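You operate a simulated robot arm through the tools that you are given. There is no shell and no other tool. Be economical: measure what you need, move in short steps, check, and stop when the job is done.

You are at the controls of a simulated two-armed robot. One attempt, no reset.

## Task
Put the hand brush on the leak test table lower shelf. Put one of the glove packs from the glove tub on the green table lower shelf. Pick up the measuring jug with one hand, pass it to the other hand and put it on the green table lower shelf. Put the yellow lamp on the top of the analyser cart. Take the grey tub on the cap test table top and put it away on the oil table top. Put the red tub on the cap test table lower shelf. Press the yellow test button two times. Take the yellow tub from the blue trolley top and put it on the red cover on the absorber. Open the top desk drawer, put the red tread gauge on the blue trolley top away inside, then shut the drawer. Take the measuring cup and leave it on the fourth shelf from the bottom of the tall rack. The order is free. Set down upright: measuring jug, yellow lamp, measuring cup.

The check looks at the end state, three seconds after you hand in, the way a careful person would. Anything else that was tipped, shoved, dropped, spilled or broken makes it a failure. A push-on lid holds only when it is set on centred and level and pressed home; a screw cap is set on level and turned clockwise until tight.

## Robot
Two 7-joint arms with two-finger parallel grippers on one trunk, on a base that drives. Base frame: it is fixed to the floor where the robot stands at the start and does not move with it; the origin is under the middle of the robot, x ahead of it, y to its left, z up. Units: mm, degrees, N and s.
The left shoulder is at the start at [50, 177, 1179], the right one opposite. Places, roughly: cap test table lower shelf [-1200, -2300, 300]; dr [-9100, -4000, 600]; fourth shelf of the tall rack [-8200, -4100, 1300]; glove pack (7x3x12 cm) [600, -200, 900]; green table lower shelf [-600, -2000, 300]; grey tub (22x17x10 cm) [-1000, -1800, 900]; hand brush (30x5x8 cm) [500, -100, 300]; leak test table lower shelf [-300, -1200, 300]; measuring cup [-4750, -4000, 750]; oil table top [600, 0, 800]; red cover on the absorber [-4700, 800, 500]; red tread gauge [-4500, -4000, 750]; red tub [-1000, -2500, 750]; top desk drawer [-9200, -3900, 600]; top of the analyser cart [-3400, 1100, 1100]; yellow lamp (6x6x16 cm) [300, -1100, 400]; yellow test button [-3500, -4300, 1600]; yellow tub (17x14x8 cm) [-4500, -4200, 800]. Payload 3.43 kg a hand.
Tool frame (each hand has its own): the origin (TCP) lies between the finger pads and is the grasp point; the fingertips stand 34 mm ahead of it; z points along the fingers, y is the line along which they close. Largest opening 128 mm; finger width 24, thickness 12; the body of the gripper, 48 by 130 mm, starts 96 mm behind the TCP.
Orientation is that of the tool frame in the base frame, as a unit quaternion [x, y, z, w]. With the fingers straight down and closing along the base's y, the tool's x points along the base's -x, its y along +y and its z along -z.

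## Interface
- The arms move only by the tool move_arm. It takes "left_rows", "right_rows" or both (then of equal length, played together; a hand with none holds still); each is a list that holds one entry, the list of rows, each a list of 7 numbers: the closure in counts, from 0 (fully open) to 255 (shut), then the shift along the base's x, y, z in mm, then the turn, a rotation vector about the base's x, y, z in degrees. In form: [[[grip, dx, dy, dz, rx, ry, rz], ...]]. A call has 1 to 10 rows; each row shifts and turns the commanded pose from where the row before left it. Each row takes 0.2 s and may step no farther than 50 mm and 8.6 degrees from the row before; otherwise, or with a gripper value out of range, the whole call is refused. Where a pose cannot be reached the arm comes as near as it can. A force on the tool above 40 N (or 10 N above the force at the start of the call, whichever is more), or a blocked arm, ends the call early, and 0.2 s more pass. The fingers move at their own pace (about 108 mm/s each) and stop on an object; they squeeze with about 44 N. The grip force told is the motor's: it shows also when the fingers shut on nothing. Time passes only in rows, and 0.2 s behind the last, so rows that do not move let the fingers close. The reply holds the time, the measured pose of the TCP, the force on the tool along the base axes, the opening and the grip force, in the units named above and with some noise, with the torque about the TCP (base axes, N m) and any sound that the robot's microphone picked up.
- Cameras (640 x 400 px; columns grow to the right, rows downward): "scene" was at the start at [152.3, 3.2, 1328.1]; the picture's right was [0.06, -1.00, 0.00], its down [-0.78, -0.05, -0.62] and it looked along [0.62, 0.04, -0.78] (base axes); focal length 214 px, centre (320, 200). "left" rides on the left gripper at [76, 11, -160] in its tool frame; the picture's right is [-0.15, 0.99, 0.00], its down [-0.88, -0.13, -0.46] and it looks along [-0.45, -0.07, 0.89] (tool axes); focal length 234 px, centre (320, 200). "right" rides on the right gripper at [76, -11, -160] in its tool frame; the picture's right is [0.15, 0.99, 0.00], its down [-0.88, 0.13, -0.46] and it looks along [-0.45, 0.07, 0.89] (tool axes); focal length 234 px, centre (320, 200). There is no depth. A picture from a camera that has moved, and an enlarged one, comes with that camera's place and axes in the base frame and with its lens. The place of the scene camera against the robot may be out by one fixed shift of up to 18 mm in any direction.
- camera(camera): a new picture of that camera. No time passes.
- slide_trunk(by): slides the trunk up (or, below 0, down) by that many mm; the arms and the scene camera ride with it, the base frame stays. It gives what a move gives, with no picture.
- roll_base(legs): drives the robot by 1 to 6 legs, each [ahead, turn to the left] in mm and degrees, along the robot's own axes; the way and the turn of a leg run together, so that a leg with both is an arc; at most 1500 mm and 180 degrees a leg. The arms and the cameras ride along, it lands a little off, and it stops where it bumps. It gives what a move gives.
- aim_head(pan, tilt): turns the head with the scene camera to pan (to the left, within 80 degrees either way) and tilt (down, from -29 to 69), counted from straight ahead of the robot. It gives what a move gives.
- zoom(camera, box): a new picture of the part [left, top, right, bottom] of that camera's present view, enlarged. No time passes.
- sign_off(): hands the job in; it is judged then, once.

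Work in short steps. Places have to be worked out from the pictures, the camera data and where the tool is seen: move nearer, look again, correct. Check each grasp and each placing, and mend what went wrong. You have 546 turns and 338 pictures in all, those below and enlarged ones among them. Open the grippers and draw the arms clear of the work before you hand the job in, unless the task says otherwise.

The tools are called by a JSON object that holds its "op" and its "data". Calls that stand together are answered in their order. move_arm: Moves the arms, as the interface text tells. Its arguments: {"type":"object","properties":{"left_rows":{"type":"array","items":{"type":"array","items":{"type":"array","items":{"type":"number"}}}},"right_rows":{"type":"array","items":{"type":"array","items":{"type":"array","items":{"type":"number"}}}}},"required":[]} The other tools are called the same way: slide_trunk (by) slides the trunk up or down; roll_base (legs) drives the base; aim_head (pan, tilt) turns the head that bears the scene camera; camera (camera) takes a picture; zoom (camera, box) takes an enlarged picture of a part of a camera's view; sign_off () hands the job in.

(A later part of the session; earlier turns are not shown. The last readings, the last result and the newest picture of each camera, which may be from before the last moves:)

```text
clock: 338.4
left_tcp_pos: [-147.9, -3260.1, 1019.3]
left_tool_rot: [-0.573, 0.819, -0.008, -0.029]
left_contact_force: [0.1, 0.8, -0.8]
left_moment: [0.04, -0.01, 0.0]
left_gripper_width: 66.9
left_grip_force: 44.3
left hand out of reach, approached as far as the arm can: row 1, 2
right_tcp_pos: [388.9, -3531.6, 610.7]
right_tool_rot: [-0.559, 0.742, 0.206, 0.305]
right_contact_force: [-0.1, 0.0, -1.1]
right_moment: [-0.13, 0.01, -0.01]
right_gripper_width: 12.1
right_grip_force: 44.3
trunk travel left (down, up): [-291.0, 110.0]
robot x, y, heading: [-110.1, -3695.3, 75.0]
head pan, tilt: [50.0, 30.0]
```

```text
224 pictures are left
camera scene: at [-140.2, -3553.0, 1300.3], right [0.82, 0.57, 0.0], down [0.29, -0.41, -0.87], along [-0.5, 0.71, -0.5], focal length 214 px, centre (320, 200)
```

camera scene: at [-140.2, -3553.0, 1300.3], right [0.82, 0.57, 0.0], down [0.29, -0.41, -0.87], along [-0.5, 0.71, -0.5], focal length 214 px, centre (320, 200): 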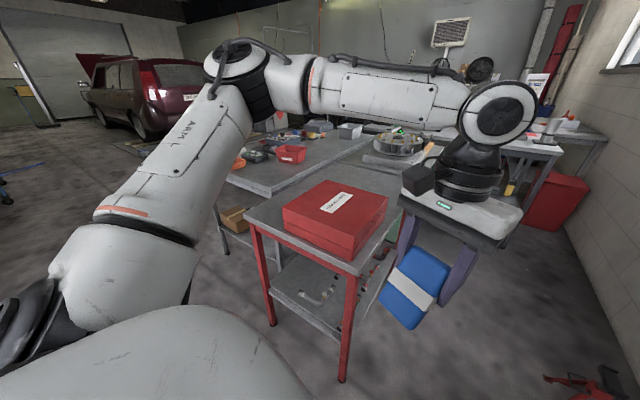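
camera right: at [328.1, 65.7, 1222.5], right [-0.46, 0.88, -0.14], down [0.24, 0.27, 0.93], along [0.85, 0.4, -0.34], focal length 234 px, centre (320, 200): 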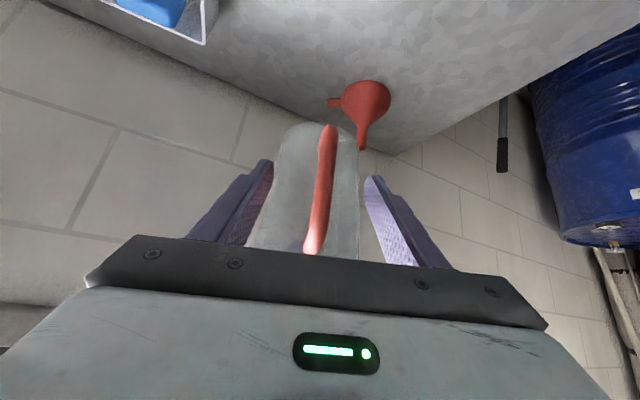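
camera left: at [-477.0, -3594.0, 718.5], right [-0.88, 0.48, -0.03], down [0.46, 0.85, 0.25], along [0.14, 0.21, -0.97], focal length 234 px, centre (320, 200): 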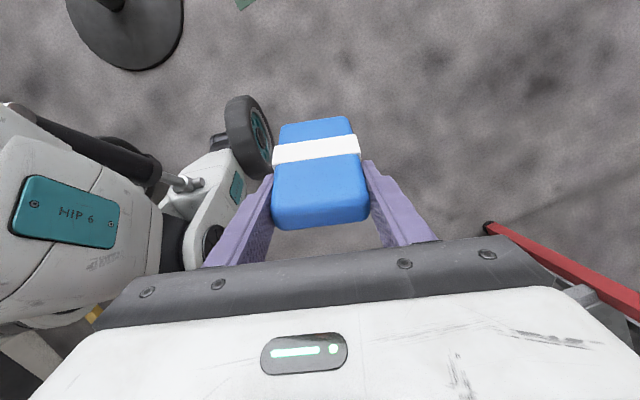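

Left arm is high again. Driving north through the aisle.

{"op": "roll_base", "data": {"legs": [[1100, 0]]}}

{"op": "aim_head", "data": {"pan": 40, "tilt": 40}}

{"op": "camera", "data": {"camera": "scene"}}

```text
clock: 344.1
left_tcp_pos: [146.9, -2179.8, 1018.5]
left_tool_rot: [-0.569, 0.822, -0.009, -0.029]
left_contact_force: [0.3, 0.1, -0.6]
left_moment: [-0.01, 0.0, 0.01]
left_gripper_width: 66.8
left_grip_force: 44.0
right_tcp_pos: [681.9, -2454.1, 610.6]
right_tool_rot: [-0.557, 0.744, 0.206, 0.307]
right_contact_force: [-1.2, -0.9, -2.0]
right_moment: [-0.15, 0.06, 0.02]
right_gripper_width: 12.1
right_grip_force: 44.4
trunk travel left (down, up): [-291.0, 110.0]
robot x, y, heading: [177.7, -2611.5, 74.7]
head pan, tilt: [50.0, 30.0]
```

```text
clock: 344.8
left_tcp_pos: [146.0, -2179.8, 1020.1]
left_tool_rot: [-0.569, 0.822, -0.008, -0.03]
left_contact_force: [0.6, -0.6, -0.2]
left_moment: [0.01, 0.0, 0.01]
left_gripper_width: 67.1
left_grip_force: 43.9
right_tcp_pos: [683.2, -2453.6, 609.9]
right_tool_rot: [-0.557, 0.745, 0.205, 0.306]
right_contact_force: [0.8, -0.4, -1.5]
right_moment: [-0.07, 0.0, 0.01]
right_gripper_width: 12.2
right_grip_force: 44.1
trunk travel left (down, up): [-291.0, 110.0]
robot x, y, heading: [177.0, -2609.2, 74.8]
head pan, tilt: [40.0, 40.0]
```

```text
223 pictures are left
camera scene: at [168.9, -2469.8, 1285.2], right [0.91, 0.42, 0.0], down [0.27, -0.58, -0.77], along [-0.32, 0.7, -0.64], focal length 214 px, centre (320, 200)
```

scene: 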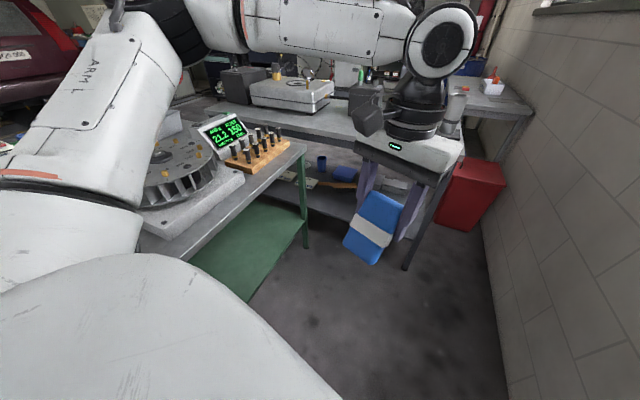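

Clear. Turning to face west (the green table).

{"op": "roll_base", "data": {"legs": [[0, 105]]}}

{"op": "aim_head", "data": {"pan": -30, "tilt": 45}}

{"op": "camera", "data": {"camera": "scene"}}

{"op": "camera", "data": {"camera": "right"}}

```text
clock: 349.6
left_tcp_pos: [-230.2, -2756.6, 1019.9]
left_tool_rot: [0.998, -0.048, 0.028, 0.011]
left_contact_force: [0.0, -0.9, -1.1]
left_moment: [-0.02, 0.01, -0.02]
left_gripper_width: 67.1
left_grip_force: 44.6
right_tcp_pos: [-105.0, -2167.8, 610.7]
right_tool_rot: [0.929, -0.011, -0.368, -0.023]
right_contact_force: [-0.1, -0.2, -1.8]
right_moment: [0.0, -0.08, -0.01]
right_gripper_width: 12.3
right_grip_force: 43.9
trunk travel left (down, up): [-291.0, 110.0]
robot x, y, heading: [176.6, -2612.8, 179.6]
head pan, tilt: [40.0, 40.0]
```

```text
clock: 351.1
left_tcp_pos: [-231.7, -2756.5, 1019.9]
left_tool_rot: [0.998, -0.048, 0.029, 0.011]
left_contact_force: [0.4, 0.5, -0.2]
left_moment: [-0.01, 0.01, 0.03]
left_gripper_width: 67.2
left_grip_force: 44.3
right_tcp_pos: [-105.0, -2168.0, 610.4]
right_tool_rot: [0.93, -0.011, -0.368, -0.023]
right_contact_force: [0.8, -0.5, -1.1]
right_moment: [0.01, -0.1, 0.0]
right_gripper_width: 12.1
right_grip_force: 44.2
trunk travel left (down, up): [-291.0, 110.0]
robot x, y, heading: [183.3, -2613.1, 179.8]
head pan, tilt: [-30.0, 45.0]
```

```text
222 pictures are left
camera scene: at [45.4, -2573.2, 1277.9], right [0.5, 0.86, 0.0], down [0.61, -0.36, -0.71], along [-0.61, 0.36, -0.71], focal length 214 px, centre (320, 200)
```

scene: 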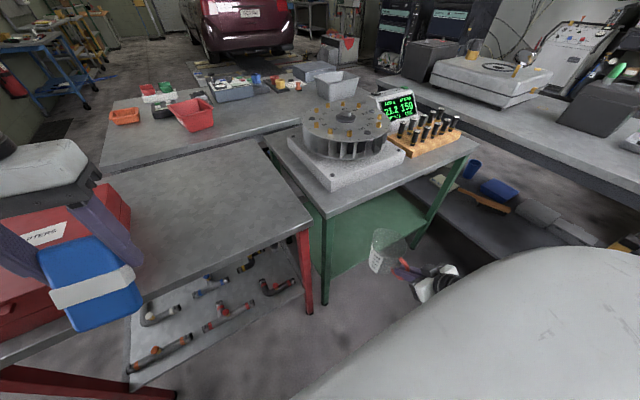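

```text
221 pictures are left
camera right: at [59.2, -2166.3, 674.9], right [0.07, -0.99, -0.14], down [-0.34, -0.15, 0.93], along [-0.94, -0.02, -0.34], focal length 234 px, centre (320, 200)
```

right: 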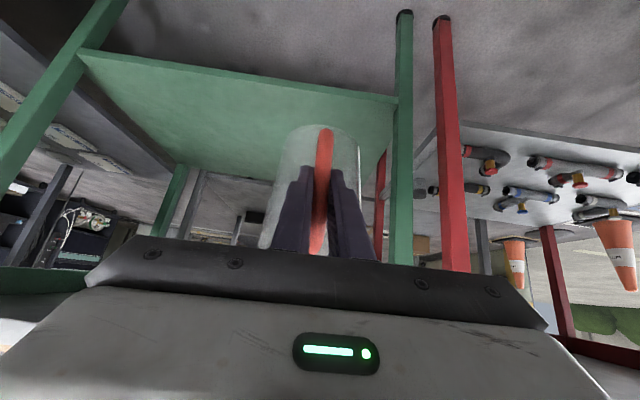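

The green shelf (x<-315, y −2307…−1658, z≈300) is empty. Extending the jug toward it while lowering.

{"op": "move_arm", "data": {"right_rows": [[[255, -30, 8, -25, 0, 0, 0], [255, -35, 8, -25, 0, 0, 0], [255, -35, 8, -25, 0, 0, 0], [255, -35, 8, -25, 0, 0, 0], [255, -35, 0, -25, 0, 0, 0], [255, -35, 0, -10, 0, 0, 0]]]}}

{"op": "camera", "data": {"camera": "right"}}

{"op": "zoom", "data": {"camera": "scene", "box": [280, 150, 520, 330]}}

```text
clock: 352.5
left_tcp_pos: [-232.5, -2756.9, 1019.9]
left_tool_rot: [0.998, -0.048, 0.029, 0.012]
left_contact_force: [0.2, -1.4, -1.5]
left_moment: [0.01, -0.03, 0.01]
left_gripper_width: 67.1
left_grip_force: 44.3
right_tcp_pos: [-311.9, -2138.4, 475.6]
right_tool_rot: [0.929, -0.012, -0.368, -0.024]
right_contact_force: [0.1, -0.9, -1.2]
right_moment: [-0.03, -0.05, -0.03]
right_gripper_width: 12.2
right_grip_force: 43.6
trunk travel left (down, up): [-291.0, 110.0]
robot x, y, heading: [180.2, -2615.2, 179.6]
head pan, tilt: [-30.0, 45.0]
```

```text
220 pictures are left
camera right: at [-146.8, -2136.6, 540.2], right [0.07, -0.99, -0.14], down [-0.34, -0.15, 0.93], along [-0.94, -0.02, -0.34], focal length 234 px, centre (320, 200)
```

right: 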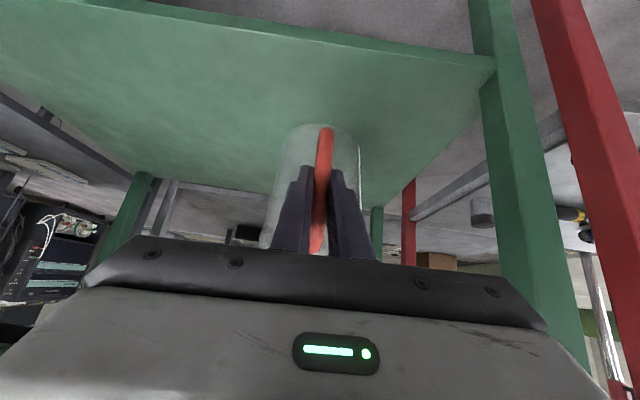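

```text
2.22 times, centred on (400, 240) of scene
camera zoom: at [45.0, -2573.4, 1277.8], right [0.5, 0.86, 0.0], down [0.61, -0.36, -0.71], along [-0.61, 0.36, -0.71], focal length 477 px, centre (142, 111)
```

zoom: 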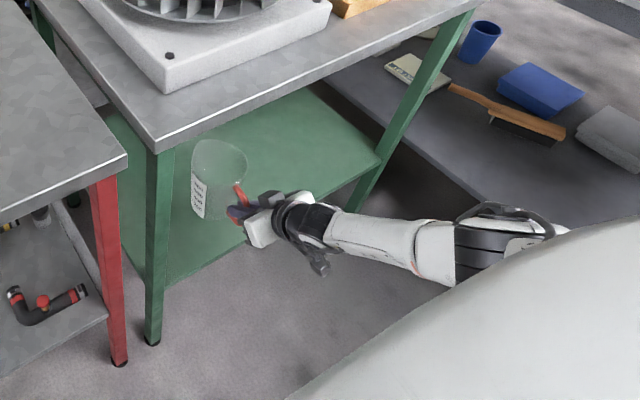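

Jug is over the shelf. In 60 mm more, then down gently.

{"op": "move_arm", "data": {"right_rows": [[[255, -30, 0, 0, 0, 0, 0], [255, -35, 0, -10, 0, 0, 0], [255, 0, 0, -20, 0, 0, 0], [255, 0, 0, -15, 0, 0, 0], [255, 0, 0, -8, 0, 0, 0], [255, 0, 0, -6, 0, 0, 0]]]}}

{"op": "camera", "data": {"camera": "right"}}

{"op": "zoom", "data": {"camera": "scene", "box": [280, 150, 520, 330]}}

```text
clock: 353.9
left_tcp_pos: [-231.3, -2756.4, 1019.6]
left_tool_rot: [0.998, -0.048, 0.029, 0.01]
left_contact_force: [0.3, -0.2, -0.5]
left_moment: [0.05, 0.01, 0.0]
left_gripper_width: 67.0
left_grip_force: 43.8
right_tcp_pos: [-357.7, -2141.8, 479.7]
right_tool_rot: [0.929, -0.011, -0.368, -0.024]
right_contact_force: [-0.3, -0.4, -1.2]
right_moment: [0.03, -0.1, 0.05]
right_gripper_width: 12.4
right_grip_force: 44.0
right hand out of reach, approached as far as the arm can: row 2, 3, 4, 5, 6
trunk travel left (down, up): [-291.0, 110.0]
robot x, y, heading: [181.0, -2613.3, 179.9]
head pan, tilt: [-30.0, 45.0]
```

```text
218 pictures are left
camera right: at [-194.1, -2141.1, 543.9], right [0.07, -0.99, -0.14], down [-0.34, -0.15, 0.93], along [-0.94, -0.02, -0.34], focal length 234 px, centre (320, 200)
```

right: 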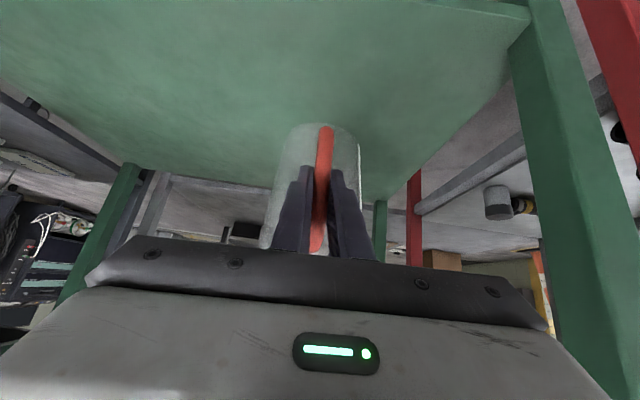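

```text
2.22 times, centred on (400, 240) of scene
camera zoom: at [45.4, -2573.2, 1277.9], right [0.5, 0.86, 0.0], down [0.61, -0.36, -0.71], along [-0.61, 0.36, -0.71], focal length 477 px, centre (142, 111)
```

zoom: 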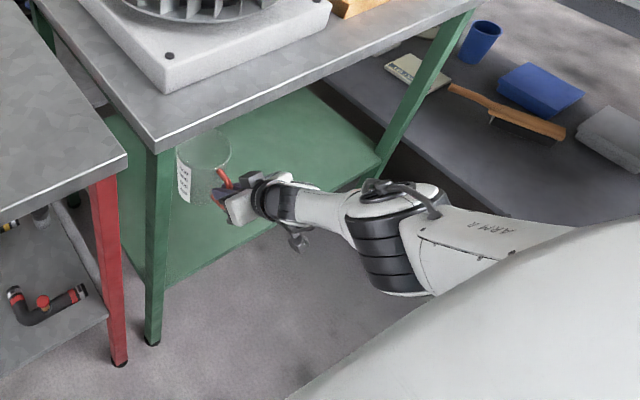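

At arm's length; I use the trunk to lower instead: −60.

{"op": "slide_trunk", "data": {"by": -60}}

{"op": "camera", "data": {"camera": "right"}}

```text
clock: 354.9
left_tcp_pos: [-231.7, -2757.0, 960.5]
left_tool_rot: [0.998, -0.048, 0.028, 0.011]
left_contact_force: [0.3, -0.4, -0.7]
left_moment: [0.01, 0.0, 0.01]
left_gripper_width: 67.2
left_grip_force: 44.0
right_tcp_pos: [-357.9, -2143.0, 419.7]
right_tool_rot: [0.929, -0.011, -0.368, -0.023]
right_contact_force: [0.0, -0.9, -1.4]
right_moment: [-0.04, -0.11, 0.0]
right_gripper_width: 12.2
right_grip_force: 44.1
trunk travel left (down, up): [-231.0, 170.0]
robot x, y, heading: [180.0, -2614.7, 179.7]
head pan, tilt: [-30.0, 45.0]
```

```text
216 pictures are left
camera right: at [-194.0, -2140.9, 484.0], right [0.07, -0.99, -0.14], down [-0.34, -0.15, 0.93], along [-0.94, -0.02, -0.34], focal length 234 px, centre (320, 200)
```

right: 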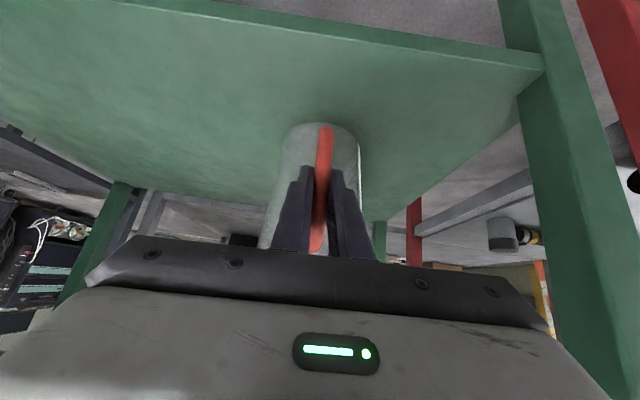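

Lowering in small steps with the arm until the shelf is felt.

{"op": "move_arm", "data": {"right_rows": [[[255, 0, 0, -5, 0, 0, 0], [255, 0, 0, -5, 0, 0, 0], [255, 0, 0, -4, 0, 0, 0], [255, 0, 0, 0, 0, 0, 0]]]}}

```text
clock: 355.9
left_tcp_pos: [-232.9, -2757.4, 959.1]
left_tool_rot: [0.998, -0.048, 0.028, 0.011]
left_contact_force: [-0.5, 0.3, -0.3]
left_moment: [-0.01, 0.02, -0.02]
left_gripper_width: 66.9
left_grip_force: 43.9
right_tcp_pos: [-358.5, -2144.3, 419.1]
right_tool_rot: [0.93, -0.011, -0.368, -0.023]
right_contact_force: [0.2, 0.3, -1.5]
right_moment: [-0.01, -0.09, 0.01]
right_gripper_width: 12.2
right_grip_force: 43.6
right hand out of reach, approached as far as the arm can: row 1, 2, 3
trunk travel left (down, up): [-231.0, 170.0]
robot x, y, heading: [180.0, -2616.9, 179.8]
head pan, tilt: [-30.0, 45.0]
```

Arm is at its limit; lowering with the trunk in small steps.

{"op": "slide_trunk", "data": {"by": -8}}

{"op": "slide_trunk", "data": {"by": -5}}

```text
clock: 356.4
left_tcp_pos: [-231.1, -2757.3, 950.8]
left_tool_rot: [0.998, -0.048, 0.029, 0.011]
left_contact_force: [0.1, -0.7, 0.4]
left_moment: [0.03, 0.0, -0.01]
left_gripper_width: 66.9
left_grip_force: 44.0
right_tcp_pos: [-359.1, -2143.5, 410.4]
right_tool_rot: [0.929, -0.011, -0.368, -0.024]
right_contact_force: [0.6, 0.4, -1.4]
right_moment: [-0.02, -0.14, 0.0]
right_gripper_width: 12.4
right_grip_force: 43.7
trunk travel left (down, up): [-223.0, 178.0]
robot x, y, heading: [178.9, -2613.6, 179.7]
head pan, tilt: [-30.0, 45.0]
```

```text
clock: 357.0
left_tcp_pos: [-231.7, -2757.6, 948.0]
left_tool_rot: [0.998, -0.048, 0.028, 0.011]
left_contact_force: [0.1, -0.5, -0.5]
left_moment: [-0.02, 0.02, 0.01]
left_gripper_width: 66.8
left_grip_force: 43.9
right_tcp_pos: [-358.6, -2143.3, 406.1]
right_tool_rot: [0.93, -0.012, -0.368, -0.024]
right_contact_force: [0.7, 0.7, -1.1]
right_moment: [-0.02, -0.09, 0.01]
right_gripper_width: 12.2
right_grip_force: 44.0
trunk travel left (down, up): [-218.0, 183.0]
robot x, y, heading: [180.6, -2613.5, 179.4]
head pan, tilt: [-30.0, 45.0]
```

No contact yet; continuing.

{"op": "slide_trunk", "data": {"by": -6}}

{"op": "slide_trunk", "data": {"by": -6}}

{"op": "zoom", "data": {"camera": "scene", "box": [300, 190, 460, 310]}}

```text
clock: 357.5
left_tcp_pos: [-231.7, -2758.1, 941.3]
left_tool_rot: [0.998, -0.048, 0.027, 0.01]
left_contact_force: [-0.5, 0.4, -1.1]
left_moment: [0.0, 0.0, 0.0]
left_gripper_width: 67.2
left_grip_force: 44.2
right_tcp_pos: [-359.5, -2141.8, 400.7]
right_tool_rot: [0.929, -0.012, -0.369, -0.024]
right_contact_force: [-0.1, 0.9, 4.5]
right_moment: [-0.13, 0.3, -0.03]
right_gripper_width: 12.4
right_grip_force: 43.5
trunk travel left (down, up): [-212.0, 189.0]
robot x, y, heading: [178.8, -2615.0, 179.8]
head pan, tilt: [-30.0, 45.0]
```

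```text
clock: 358.1
left_tcp_pos: [-231.1, -2757.6, 935.6]
left_tool_rot: [0.998, -0.049, 0.027, 0.01]
left_contact_force: [-0.1, 0.4, -0.9]
left_moment: [-0.01, 0.04, 0.06]
left_gripper_width: 66.9
left_grip_force: 44.0
right_tcp_pos: [-359.1, -2140.7, 397.7]
right_tool_rot: [0.928, -0.012, -0.371, -0.026]
right_contact_force: [5.7, 2.6, 23.8]
right_moment: [-0.25, 0.76, 0.03]
right_gripper_width: 12.6
right_grip_force: 43.6
trunk travel left (down, up): [-206.0, 195.0]
robot x, y, heading: [179.0, -2611.1, 179.6]
head pan, tilt: [-30.0, 45.0]
```

```text
3.33 times, centred on (380, 250) of scene
camera zoom: at [47.8, -2574.8, 1193.5], right [0.5, 0.86, 0.0], down [0.61, -0.36, -0.71], along [-0.61, 0.36, -0.7], focal length 715 px, centre (120, 33)
```

zoom: 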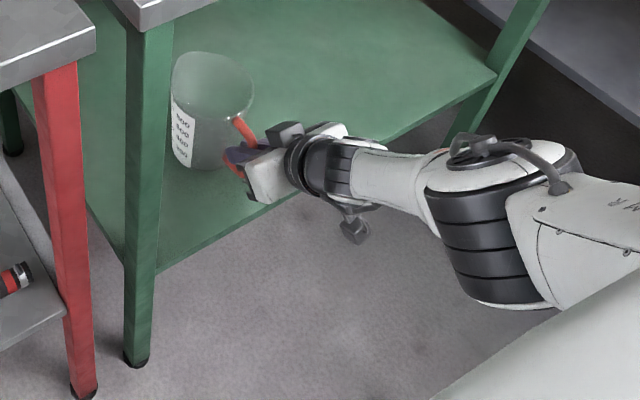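

On the shelf (24 N). Easing up 4 mm and opening the right hand.

{"op": "slide_trunk", "data": {"by": 4}}

{"op": "move_arm", "data": {"right_rows": [[[225, 0, 0, 0, 0, 0, 0], [200, 0, 0, 0, 0, 0, 0], [170, 0, 0, 0, 0, 0, 0], [140, 0, 0, 0, 0, 0, 0], [120, 0, 0, 0, 0, 0, 0]]]}}

{"op": "camera", "data": {"camera": "right"}}

```text
clock: 358.6
left_tcp_pos: [-230.8, -2758.5, 939.6]
left_tool_rot: [0.998, -0.048, 0.028, 0.011]
left_contact_force: [-0.2, -0.5, 0.4]
left_moment: [0.02, 0.02, -0.02]
left_gripper_width: 67.2
left_grip_force: 43.8
right_tcp_pos: [-358.2, -2144.8, 398.0]
right_tool_rot: [0.93, -0.01, -0.368, -0.024]
right_contact_force: [0.5, 1.7, 8.0]
right_moment: [0.04, 0.39, -0.04]
right_gripper_width: 12.2
right_grip_force: 43.8
trunk travel left (down, up): [-210.0, 191.0]
robot x, y, heading: [179.3, -2611.5, 179.4]
head pan, tilt: [-30.0, 45.0]
```

```text
clock: 359.8
left_tcp_pos: [-233.4, -2757.3, 937.4]
left_tool_rot: [0.998, -0.048, 0.027, 0.011]
left_contact_force: [0.1, -0.7, -0.4]
left_moment: [-0.03, 0.02, 0.01]
left_gripper_width: 67.1
left_grip_force: 44.0
right_tcp_pos: [-358.3, -2143.0, 398.6]
right_tool_rot: [0.929, -0.011, -0.368, -0.023]
right_contact_force: [-0.3, 0.5, -0.3]
right_moment: [0.02, 0.02, 0.01]
right_gripper_width: 67.5
right_grip_force: 0.1
trunk travel left (down, up): [-210.0, 191.0]
robot x, y, heading: [176.9, -2614.3, 179.7]
head pan, tilt: [-30.0, 45.0]
```

```text
214 pictures are left
camera right: at [-194.0, -2141.0, 463.0], right [0.07, -0.99, -0.14], down [-0.34, -0.15, 0.93], along [-0.94, -0.02, -0.34], focal length 234 px, centre (320, 200)
```

right: 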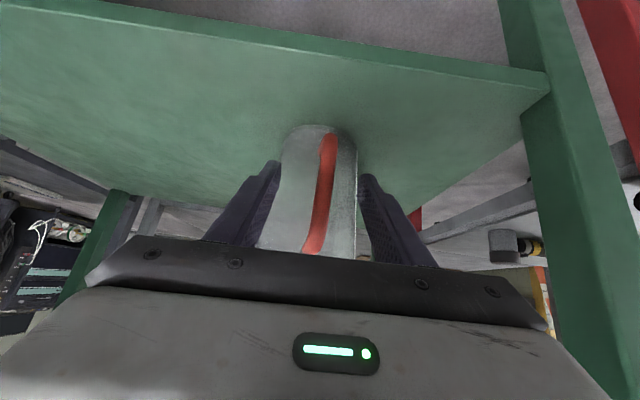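

The jug stands on the green shelf. Retracting the right hand and bringing it to the side column, tool down.

{"op": "move_arm", "data": {"right_rows": [[[120, 25, 0, 25, 0, 0, 0], [120, 30, 0, 25, 0, 0, 0], [60, 40, 0, 10, 0, 5, 0], [0, 40, 0, 0, 0, 5, 0], [0, 40, 0, 0, 0, 5, 0], [0, 40, 0, 0, 0, 5, 0], [0, 40, 0, 0, 0, 5, 0], [0, 40, 0, 0, 0, 5, 0], [0, 40, 0, 0, 0, 5, 0], [0, 30, 0, 0, 0, 8, 0]]]}}

{"op": "camera", "data": {"camera": "scene"}}

```text
clock: 362.0
left_tcp_pos: [-231.2, -2757.4, 938.8]
left_tool_rot: [0.998, -0.048, 0.029, 0.011]
left_contact_force: [0.1, 0.3, 0.0]
left_moment: [-0.02, -0.01, 0.04]
left_gripper_width: 66.8
left_grip_force: 44.0
right_tcp_pos: [-32.6, -2156.1, 442.3]
right_tool_rot: [0.744, -0.019, -0.667, -0.018]
right_contact_force: [-0.7, -0.3, 0.5]
right_moment: [-0.01, -0.04, 0.01]
right_gripper_width: 128.0
right_grip_force: 0.1
right hand out of reach, approached as far as the arm can: row 1, 10
trunk travel left (down, up): [-210.0, 191.0]
robot x, y, heading: [176.1, -2610.8, 180.0]
head pan, tilt: [-30.0, 45.0]
```

```text
213 pictures are left
camera scene: at [45.7, -2573.1, 1197.0], right [0.5, 0.86, 0.0], down [0.61, -0.36, -0.71], along [-0.61, 0.36, -0.71], focal length 214 px, centre (320, 200)
```

scene: 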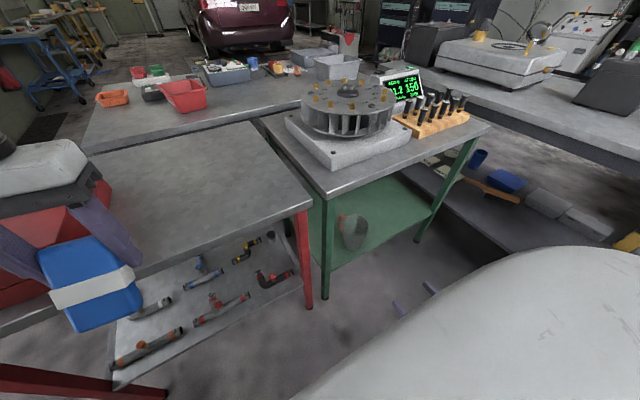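

I pitched the wrong way (now horizontal). And the jug's handle looks changed — zooming in.

{"op": "zoom", "data": {"camera": "scene", "box": [300, 180, 460, 280]}}

{"op": "camera", "data": {"camera": "right"}}

```text
4.00 times, centred on (380, 230) of scene
camera zoom: at [45.7, -2573.1, 1197.0], right [0.5, 0.86, 0.0], down [0.61, -0.36, -0.71], along [-0.61, 0.36, -0.71], focal length 858 px, centre (80, 80)
```

zoom: 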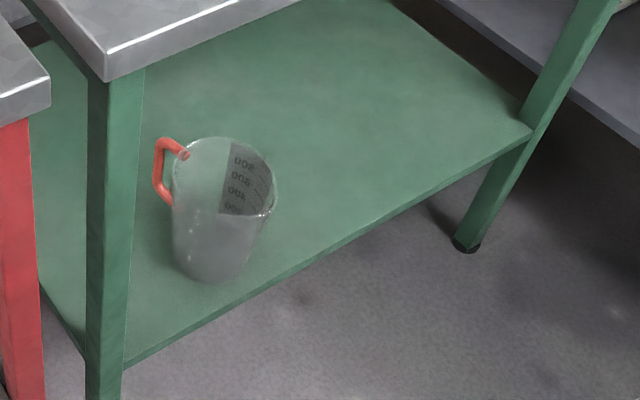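

```text
211 pictures are left
camera right: at [134.8, -2153.5, 384.7], right [-0.04, -0.99, -0.15], down [0.35, -0.15, 0.93], along [-0.94, -0.02, 0.35], focal length 234 px, centre (320, 200)
```

right: 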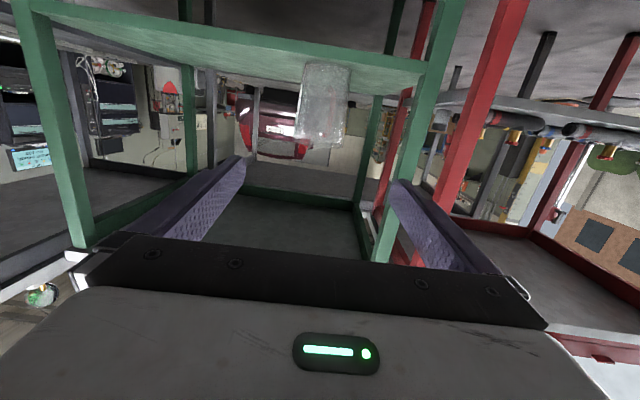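

The jug is upright but was dragged near the shelf's edge (base centre ≈ x −372). I'll use the now-horizontal right hand to nudge it back in, low on its body.

{"op": "move_arm", "data": {"right_rows": [[[135, -35, 4, -15, 0, 0, 0], [135, -35, 4, -15, 0, 0, 0], [135, -35, 4, -15, 0, 0, 0], [135, -35, 4, -15, 0, 0, 0], [135, -35, 4, -15, 0, 0, 0], [135, -30, 4, -10, 0, 0, 0]]]}}

{"op": "camera", "data": {"camera": "right"}}

{"op": "zoom", "data": {"camera": "scene", "box": [300, 180, 460, 280]}}

```text
clock: 363.4
left_tcp_pos: [-231.1, -2757.5, 938.4]
left_tool_rot: [0.998, -0.048, 0.028, 0.011]
left_contact_force: [-0.3, 0.0, -0.6]
left_moment: [0.03, 0.01, 0.0]
left_gripper_width: 66.9
left_grip_force: 44.5
right_tcp_pos: [-186.0, -2184.5, 443.2]
right_tool_rot: [0.73, -0.018, -0.683, -0.017]
right_contact_force: [-0.2, 0.9, -0.2]
right_moment: [-0.05, 0.01, 0.02]
right_gripper_width: 60.2
right_grip_force: 0.0
right hand out of reach, approached as far as the arm can: row 1, 2, 3, 4, 5, 6
trunk travel left (down, up): [-210.0, 191.0]
robot x, y, heading: [181.4, -2613.4, 179.7]
head pan, tilt: [-30.0, 45.0]
```

```text
210 pictures are left
camera right: at [-22.2, -2182.1, 378.0], right [-0.04, -0.99, -0.15], down [0.39, -0.15, 0.91], along [-0.92, -0.02, 0.39], focal length 234 px, centre (320, 200)
```

right: 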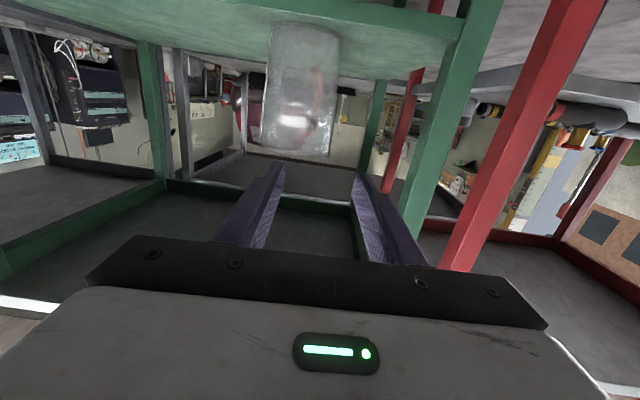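

```text
4.00 times, centred on (380, 230) of scene
camera zoom: at [45.6, -2573.3, 1196.9], right [0.5, 0.86, 0.0], down [0.61, -0.36, -0.71], along [-0.61, 0.36, -0.71], focal length 858 px, centre (80, 80)
```

zoom: 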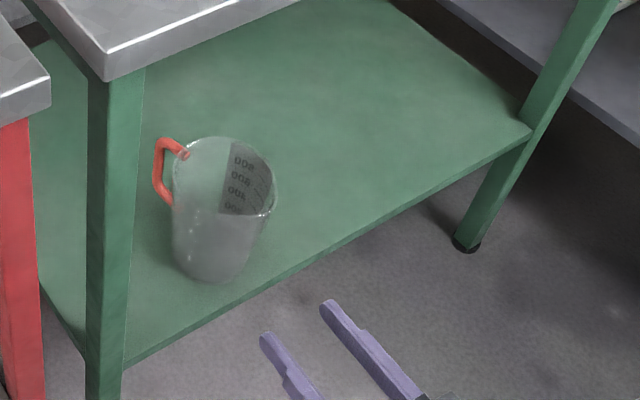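

Too horizontal to get low; pitching back to ~50° and lowering.

{"op": "move_arm", "data": {"right_rows": [[[135, 0, 5, -5, 0, -7, 0], [135, 0, 5, -10, 0, -7, 0], [135, 0, 5, -10, 0, -7, 0], [135, 0, 5, -10, 0, -7, 0], [135, 0, 10, -10, 0, -7, 0], [135, 0, 10, -10, 0, -7, 0], [135, 0, 5, -15, 0, 0, 0]]]}}

{"op": "camera", "data": {"camera": "right"}}

```text
clock: 365.0
left_tcp_pos: [-231.4, -2757.0, 939.2]
left_tool_rot: [0.998, -0.048, 0.028, 0.011]
left_contact_force: [-0.6, 0.4, -0.7]
left_moment: [0.01, 0.0, 0.03]
left_gripper_width: 67.1
left_grip_force: 43.7
right_tcp_pos: [-196.6, -2125.6, 329.7]
right_tool_rot: [0.926, -0.012, -0.376, -0.024]
right_contact_force: [0.6, 0.4, 1.0]
right_moment: [-0.01, 0.02, 0.01]
right_gripper_width: 60.3
right_grip_force: 0.1
right hand out of reach, approached as far as the arm can: row 1, 2, 3, 4, 5, 7
trunk travel left (down, up): [-210.0, 191.0]
robot x, y, heading: [181.3, -2611.9, 179.7]
head pan, tilt: [-30.0, 45.0]
```

```text
208 pictures are left
camera right: at [-31.2, -2123.4, 391.0], right [0.07, -0.99, -0.14], down [-0.32, -0.15, 0.94], along [-0.95, -0.02, -0.33], focal length 234 px, centre (320, 200)
```

right: 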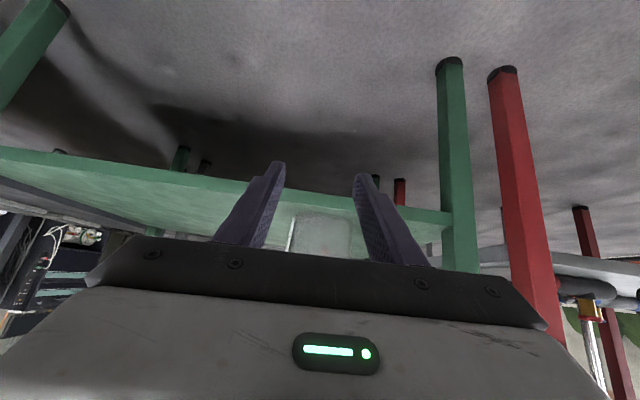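

Aligned with the jug. Raising to z≈368, then pushing it slowly ~60 mm deeper.

{"op": "move_arm", "data": {"right_rows": [[[135, 0, 0, 38, 0, 0, 0], [135, -35, 0, 0, 0, 0, 0], [135, -35, 0, 0, 0, 0, 0], [135, -20, 0, 0, 0, 0, 0], [135, -12, 0, 0, 0, 0, 0], [135, -12, 0, 0, 0, 0, 0]]]}}

{"op": "zoom", "data": {"camera": "scene", "box": [300, 180, 460, 280]}}

```text
clock: 366.4
left_tcp_pos: [-231.2, -2757.9, 937.4]
left_tool_rot: [0.998, -0.048, 0.028, 0.011]
left_contact_force: [-0.4, -0.1, -0.8]
left_moment: [-0.01, -0.01, -0.01]
left_gripper_width: 67.3
left_grip_force: 44.0
right_tcp_pos: [-289.5, -2122.2, 367.3]
right_tool_rot: [0.926, -0.011, -0.376, -0.025]
right_contact_force: [-0.2, 0.8, 0.1]
right_moment: [0.02, 0.02, -0.01]
right_gripper_width: 60.6
right_grip_force: 0.0
right hand out of reach, approached as far as the arm can: row 1, 2, 3, 4, 5, 6
trunk travel left (down, up): [-210.0, 191.0]
robot x, y, heading: [179.8, -2611.3, 179.7]
head pan, tilt: [-30.0, 45.0]
```

```text
4.00 times, centred on (380, 230) of scene
camera zoom: at [45.6, -2573.3, 1196.9], right [0.5, 0.86, 0.0], down [0.61, -0.36, -0.71], along [-0.61, 0.36, -0.71], focal length 858 px, centre (80, 80)
```

zoom: 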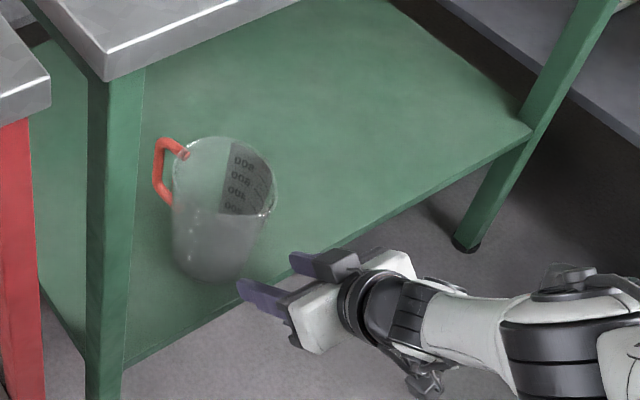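

The jug sits slightly to the left of the fingers; shifting −20 in y, then nudging with the base.

{"op": "move_arm", "data": {"right_rows": [[[135, 5, -22, 0, 0, 0, 0], [135, 0, 0, 0, 0, 0, 0]]]}}

{"op": "roll_base", "data": {"legs": [[40, 0]]}}

{"op": "zoom", "data": {"camera": "scene", "box": [300, 180, 460, 280]}}

```text
clock: 367.0
left_tcp_pos: [-232.2, -2758.2, 938.8]
left_tool_rot: [0.998, -0.048, 0.028, 0.011]
left_contact_force: [0.2, -0.5, -1.4]
left_moment: [-0.02, 0.0, -0.02]
left_gripper_width: 67.1
left_grip_force: 43.8
right_tcp_pos: [-284.3, -2143.6, 368.0]
right_tool_rot: [0.926, -0.012, -0.376, -0.025]
right_contact_force: [-0.1, -0.5, -0.5]
right_moment: [0.01, -0.01, 0.01]
right_gripper_width: 60.3
right_grip_force: 0.0
trunk travel left (down, up): [-210.0, 191.0]
robot x, y, heading: [179.3, -2616.3, 179.8]
head pan, tilt: [-30.0, 45.0]
```

```text
clock: 367.9
left_tcp_pos: [-271.2, -2757.7, 939.9]
left_tool_rot: [0.998, -0.048, 0.029, 0.011]
left_contact_force: [0.0, 0.4, -0.3]
left_moment: [-0.01, 0.03, -0.02]
left_gripper_width: 67.0
left_grip_force: 44.4
right_tcp_pos: [-323.5, -2144.2, 367.3]
right_tool_rot: [0.926, -0.011, -0.376, -0.023]
right_contact_force: [-0.6, -0.5, 1.0]
right_moment: [0.02, -0.01, 0.01]
right_gripper_width: 60.1
right_grip_force: 0.1
trunk travel left (down, up): [-210.0, 191.0]
robot x, y, heading: [136.8, -2614.0, 179.8]
head pan, tilt: [-30.0, 45.0]
```

```text
4.00 times, centred on (380, 230) of scene
camera zoom: at [5.8, -2573.1, 1196.8], right [0.5, 0.86, 0.0], down [0.61, -0.36, -0.71], along [-0.61, 0.36, -0.71], focal length 858 px, centre (80, 80)
```

zoom: 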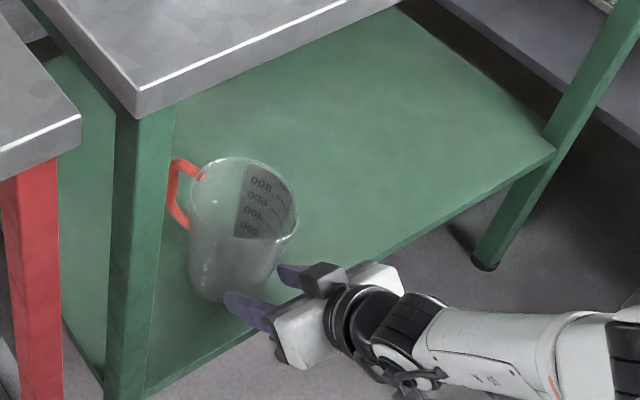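

Fingers have reached the jug. Pushing 45 more.

{"op": "roll_base", "data": {"legs": [[45, 0]]}}

{"op": "zoom", "data": {"camera": "scene", "box": [300, 180, 460, 280]}}

```text
clock: 368.8
left_tcp_pos: [-317.0, -2757.3, 939.1]
left_tool_rot: [0.998, -0.049, 0.028, 0.01]
left_contact_force: [0.1, 0.8, -1.1]
left_moment: [0.01, -0.02, 0.02]
left_gripper_width: 67.0
left_grip_force: 44.2
right_tcp_pos: [-368.8, -2143.9, 367.6]
right_tool_rot: [0.927, -0.011, -0.375, -0.024]
right_contact_force: [-0.4, -0.4, -1.1]
right_moment: [-0.01, -0.02, 0.03]
right_gripper_width: 60.2
right_grip_force: 0.0
trunk travel left (down, up): [-210.0, 191.0]
robot x, y, heading: [91.6, -2611.0, 179.9]
head pan, tilt: [-30.0, 45.0]
```

```text
4.00 times, centred on (380, 230) of scene
camera zoom: at [-39.5, -2572.9, 1196.8], right [0.5, 0.86, 0.0], down [0.61, -0.36, -0.71], along [-0.61, 0.36, -0.71], focal length 858 px, centre (80, 80)
```

zoom: 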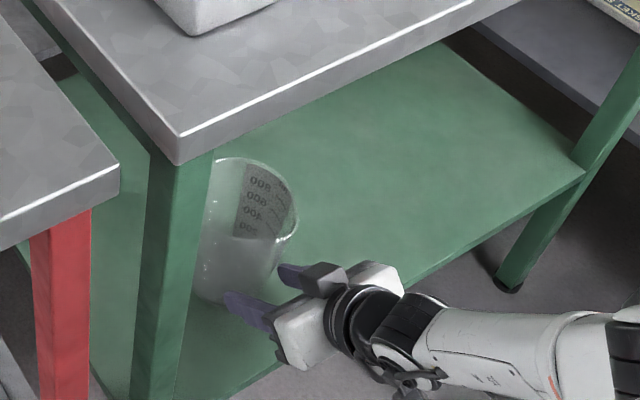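

The jug is well inside and upright. Backing off.

{"op": "roll_base", "data": {"legs": [[-110, 0]]}}

{"op": "move_arm", "data": {"right_rows": [[[0, 30, 0, 0, 0, -5, 0], [0, 30, 0, 5, 0, -5, 0], [0, 30, 0, 5, 0, -5, 0], [0, 30, 0, 5, 0, -5, 0], [0, 30, 0, 5, 0, -5, 0], [0, 30, 0, 5, 0, -5, 0], [0, 30, 0, 5, 0, -5, 0], [0, 30, 0, 5, 0, -5, 0], [0, 20, 0, 5, 0, -4, 0]]]}}

{"op": "zoom", "data": {"camera": "scene", "box": [270, 160, 450, 290]}}

```text
clock: 370.0
left_tcp_pos: [-205.6, -2756.6, 938.9]
left_tool_rot: [0.998, -0.048, 0.028, 0.011]
left_contact_force: [0.5, 0.5, -0.6]
left_moment: [-0.02, 0.01, 0.03]
left_gripper_width: 66.9
left_grip_force: 44.1
right_tcp_pos: [-259.2, -2143.5, 368.7]
right_tool_rot: [0.926, -0.011, -0.376, -0.024]
right_contact_force: [0.1, 0.8, 0.1]
right_moment: [-0.01, -0.01, -0.01]
right_gripper_width: 60.2
right_grip_force: 0.1
trunk travel left (down, up): [-210.0, 191.0]
robot x, y, heading: [202.9, -2614.2, 179.9]
head pan, tilt: [-30.0, 45.0]
```

```text
clock: 372.0
left_tcp_pos: [-206.0, -2758.5, 939.5]
left_tool_rot: [0.998, -0.049, 0.029, 0.011]
left_contact_force: [-0.4, -1.0, -0.6]
left_moment: [0.03, -0.01, 0.04]
left_gripper_width: 66.9
left_grip_force: 43.9
right_tcp_pos: [3.3, -2146.7, 408.3]
right_tool_rot: [1.0, -0.002, -0.002, -0.026]
right_contact_force: [0.2, -0.1, 0.7]
right_moment: [0.01, 0.0, 0.0]
right_gripper_width: 128.1
right_grip_force: 0.1
trunk travel left (down, up): [-210.0, 191.0]
robot x, y, heading: [199.1, -2615.2, 179.8]
head pan, tilt: [-30.0, 45.0]
```

```text
3.08 times, centred on (360, 225) of scene
camera zoom: at [70.7, -2573.5, 1196.9], right [0.5, 0.86, 0.0], down [0.61, -0.36, -0.71], along [-0.61, 0.36, -0.71], focal length 660 px, centre (197, 123)
```

zoom: 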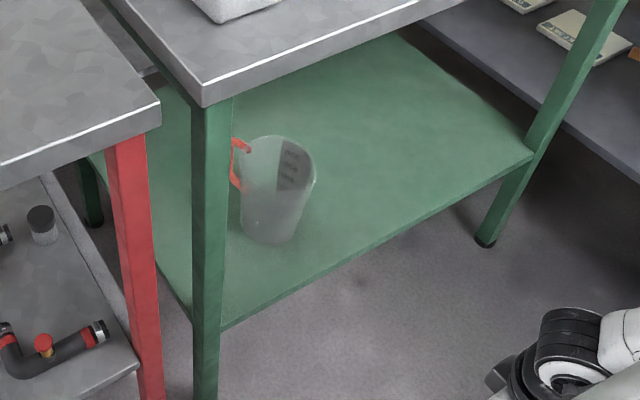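

Jug placed. Now flipping the right arm up to the high posture here.

{"op": "move_arm", "data": {"right_rows": [[[0, 0, 5, 45, 0, 0, 0], [0, 0, 5, 45, 0, 0, 0], [0, 0, 5, 45, 0, 0, 0], [0, 0, 5, 45, 0, 0, 0], [0, 0, 5, 45, 0, 0, 0], [0, 0, 5, 45, 0, 0, 0], [0, 0, 5, 45, 0, 0, 0], [0, 0, 5, 45, 0, 0, 0], [0, 0, 5, 45, 0, 0, 0], [0, 0, 5, 45, 0, 0, 0]]]}}

{"op": "move_arm", "data": {"right_rows": [[[0, -20, -20, 30, 0, 0, 0], [0, -20, -20, 30, 0, 0, 0], [0, -25, -25, 25, 0, 0, 0], [0, -25, -25, 20, 0, 0, 0]]]}}

```text
clock: 374.4
left_tcp_pos: [-206.4, -2758.2, 939.2]
left_tool_rot: [0.998, -0.048, 0.029, 0.012]
left_contact_force: [0.2, 0.2, 0.6]
left_moment: [0.01, 0.04, 0.0]
left_gripper_width: 67.0
left_grip_force: 43.3
right_tcp_pos: [34.8, -2099.5, 829.3]
right_tool_rot: [0.994, 0.002, 0.107, -0.025]
right_contact_force: [-0.3, 0.6, 1.0]
right_moment: [0.0, 0.02, -0.01]
right_gripper_width: 128.0
right_grip_force: 0.1
right hand out of reach, approached as far as the arm can: row 9
trunk travel left (down, up): [-210.0, 191.0]
robot x, y, heading: [204.8, -2612.5, 179.9]
head pan, tilt: [-30.0, 45.0]
stopped in row 10 (right hand): the arm was blocked; the commanded pose is now the measured one
```

```text
clock: 375.4
left_tcp_pos: [-206.5, -2758.5, 938.5]
left_tool_rot: [0.998, -0.048, 0.028, 0.01]
left_contact_force: [-0.3, 1.4, 0.1]
left_moment: [-0.06, 0.01, 0.0]
left_gripper_width: 67.0
left_grip_force: 43.8
right_tcp_pos: [-60.6, -2191.3, 943.0]
right_tool_rot: [0.996, -0.002, 0.082, -0.023]
right_contact_force: [-1.3, -2.3, 5.9]
right_moment: [0.17, -0.01, 0.06]
right_gripper_width: 128.2
right_grip_force: 0.0
trunk travel left (down, up): [-210.0, 191.0]
robot x, y, heading: [202.2, -2613.4, 179.9]
head pan, tilt: [-30.0, 45.0]
```

Right arm high. Driving north 460 and turning back west, a little further from the table.

{"op": "roll_base", "data": {"legs": [[-60, 0], [0, -90], [450, 0], [0, 90]]}}

{"op": "aim_head", "data": {"pan": 40, "tilt": 40}}

{"op": "camera", "data": {"camera": "scene"}}

```text
clock: 376.1
left_tcp_pos: [-197.5, -2758.0, 938.7]
left_tool_rot: [0.998, -0.047, 0.028, 0.011]
left_contact_force: [-0.3, -1.0, -0.3]
left_moment: [0.01, -0.04, -0.05]
left_gripper_width: 66.9
left_grip_force: 43.9
right_tcp_pos: [-48.8, -2193.0, 933.1]
right_tool_rot: [0.994, 0.002, 0.107, -0.025]
right_contact_force: [-0.3, 0.3, 0.1]
right_moment: [-0.03, -0.01, 0.01]
right_gripper_width: 127.8
right_grip_force: 0.1
trunk travel left (down, up): [-210.0, 191.0]
robot x, y, heading: [213.6, -2615.4, 180.1]
head pan, tilt: [-30.0, 45.0]
stopped in leg 1: the robot was blocked; the commanded pose is now the measured one
```

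```text
clock: 377.6
left_tcp_pos: [-197.8, -2758.6, 938.0]
left_tool_rot: [0.998, -0.048, 0.028, 0.011]
left_contact_force: [0.5, -0.2, -0.6]
left_moment: [0.02, 0.03, -0.03]
left_gripper_width: 66.9
left_grip_force: 44.8
right_tcp_pos: [-49.3, -2191.2, 931.9]
right_tool_rot: [0.994, 0.001, 0.107, -0.024]
right_contact_force: [0.3, -0.2, 0.8]
right_moment: [0.0, 0.02, -0.01]
right_gripper_width: 127.9
right_grip_force: 0.0
trunk travel left (down, up): [-210.0, 191.0]
robot x, y, heading: [209.6, -2615.0, 179.5]
head pan, tilt: [40.0, 40.0]
```

```text
203 pictures are left
camera scene: at [84.3, -2668.8, 1204.1], right [-0.64, 0.77, 0.0], down [0.49, 0.41, -0.77], along [-0.59, -0.49, -0.64], focal length 214 px, centre (320, 200)
```

scene: 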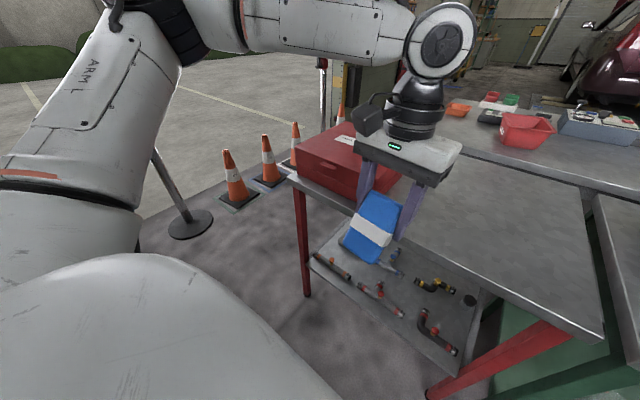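

The base's rear touched the red jack stand. Moving forward a little, away from it.

{"op": "roll_base", "data": {"legs": [[60, 0], [0, -90]]}}

{"op": "aim_head", "data": {"pan": -80, "tilt": 50}}

{"op": "camera", "data": {"camera": "scene"}}

```text
clock: 382.3
left_tcp_pos: [7.5, -2203.5, 937.2]
left_tool_rot: [-0.673, 0.739, -0.012, -0.027]
left_contact_force: [-0.3, -0.5, -0.1]
left_moment: [0.04, -0.02, 0.0]
left_gripper_width: 67.0
left_grip_force: 43.9
right_tcp_pos: [573.9, -2350.7, 932.2]
right_tool_rot: [0.704, -0.702, 0.092, 0.059]
right_contact_force: [-0.4, 0.8, 0.1]
right_moment: [-0.03, 0.03, 0.0]
right_gripper_width: 128.0
right_grip_force: 0.0
trunk travel left (down, up): [-210.0, 191.0]
robot x, y, heading: [154.4, -2615.6, 90.0]
head pan, tilt: [40.0, 40.0]
```

```text
clock: 384.3
left_tcp_pos: [7.3, -2202.4, 938.9]
left_tool_rot: [-0.673, 0.739, -0.012, -0.028]
left_contact_force: [-0.1, 0.0, -0.3]
left_moment: [0.01, 0.01, -0.01]
left_gripper_width: 67.2
left_grip_force: 43.6
right_tcp_pos: [573.4, -2350.8, 931.8]
right_tool_rot: [0.704, -0.702, 0.093, 0.059]
right_contact_force: [-1.0, -0.8, -0.3]
right_moment: [0.0, 0.01, 0.0]
right_gripper_width: 127.8
right_grip_force: 0.0
trunk travel left (down, up): [-210.0, 191.0]
robot x, y, heading: [157.8, -2613.4, 89.5]
head pan, tilt: [-80.0, 50.0]
```

```text
202 pictures are left
camera scene: at [235.5, -2531.3, 1190.0], right [0.17, -0.99, 0.0], down [-0.75, -0.13, -0.64], along [0.63, 0.11, -0.77], focal length 214 px, centre (320, 200)
```

scene: 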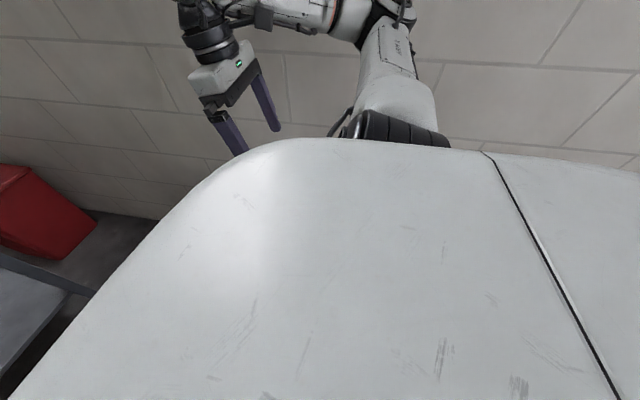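

Continuing north 450, turning west and backing 100.

{"op": "roll_base", "data": {"legs": [[450, 0], [0, 90], [-100, 0]]}}

{"op": "camera", "data": {"camera": "right"}}

```text
clock: 391.7
left_tcp_pos: [-152.3, -2316.4, 939.1]
left_tool_rot: [0.999, -0.036, 0.028, 0.011]
left_contact_force: [-0.2, -0.3, -0.6]
left_moment: [-0.01, 0.02, 0.0]
left_gripper_width: 67.0
left_grip_force: 43.5
right_tcp_pos: [-18.4, -1745.5, 933.6]
right_tool_rot: [0.994, 0.013, 0.107, -0.025]
right_contact_force: [-0.9, 0.3, 0.3]
right_moment: [0.01, -0.02, 0.0]
right_gripper_width: 128.0
right_grip_force: 0.0
trunk travel left (down, up): [-210.0, 191.0]
robot x, y, heading: [253.2, -2157.1, -178.9]
head pan, tilt: [-80.0, 50.0]
```

```text
201 pictures are left
camera right: at [21.5, -1741.6, 1105.0], right [0.18, -0.98, -0.02], down [-0.95, -0.17, 0.25], along [-0.25, -0.03, -0.97], focal length 234 px, centre (320, 200)
```

right: 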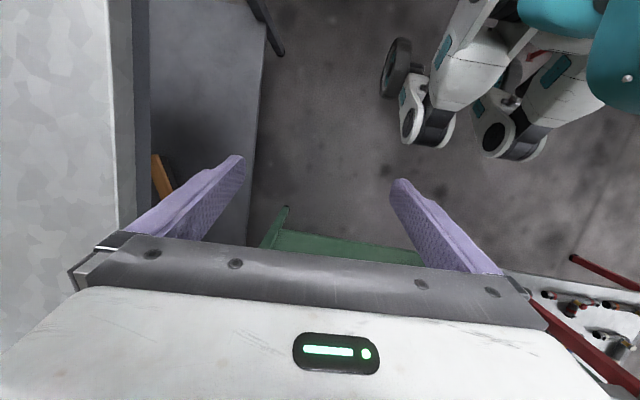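

Moving the left hand out to the left-side column (free floor), then down to flip.

{"op": "move_arm", "data": {"left_rows": [[[255, 27, -35, 0, 0, 0, 0], [255, 27, -35, 0, 0, 0, 0], [255, 27, -35, 0, 0, 0, 0], [255, 27, -35, 0, 0, 0, 0], [255, 27, -35, 0, 0, 0, 0], [255, 27, -35, 0, 0, 0, 0], [255, 27, -35, 0, 0, 0, 0], [255, 27, -35, 0, 0, 0, 0], [255, 27, -35, 0, 0, 0, 0]]]}}

{"op": "move_arm", "data": {"left_rows": [[[255, 0, 0, -45, 0, 0, 0], [255, 0, 0, -45, 0, 0, 0], [255, 0, 0, -45, 0, 0, 0], [255, 0, 0, -45, 0, 0, 0], [255, 0, 0, -45, 0, 0, 0], [255, 0, 0, -45, 0, 0, 0], [255, 0, 0, -45, 0, 0, 0], [255, 0, 0, -45, 0, 0, 0], [255, 0, 0, -45, 0, 0, 0]]]}}

```text
clock: 393.7
left_tcp_pos: [91.5, -2633.3, 936.9]
left_tool_rot: [0.999, -0.035, 0.027, 0.011]
left_contact_force: [0.0, -0.5, 0.0]
left_moment: [0.0, 0.0, 0.01]
left_gripper_width: 66.9
left_grip_force: 43.5
right_tcp_pos: [-18.7, -1745.7, 933.9]
right_tool_rot: [0.994, 0.014, 0.106, -0.026]
right_contact_force: [-0.3, -0.1, 0.1]
right_moment: [0.01, -0.01, 0.01]
right_gripper_width: 128.0
right_grip_force: 0.0
trunk travel left (down, up): [-210.0, 191.0]
robot x, y, heading: [252.1, -2160.0, -178.9]
head pan, tilt: [-80.0, 50.0]
```

```text
clock: 395.7
left_tcp_pos: [91.3, -2630.1, 536.5]
left_tool_rot: [0.999, -0.034, 0.028, 0.01]
left_contact_force: [-0.8, 0.5, -0.4]
left_moment: [0.01, 0.0, -0.03]
left_gripper_width: 66.9
left_grip_force: 44.2
right_tcp_pos: [-19.1, -1744.7, 932.8]
right_tool_rot: [0.994, 0.014, 0.107, -0.026]
right_contact_force: [-0.4, -0.3, 0.0]
right_moment: [0.03, -0.01, 0.0]
right_gripper_width: 128.0
right_grip_force: 0.0
trunk travel left (down, up): [-210.0, 191.0]
robot x, y, heading: [255.2, -2158.1, -178.6]
head pan, tilt: [-80.0, 50.0]
```

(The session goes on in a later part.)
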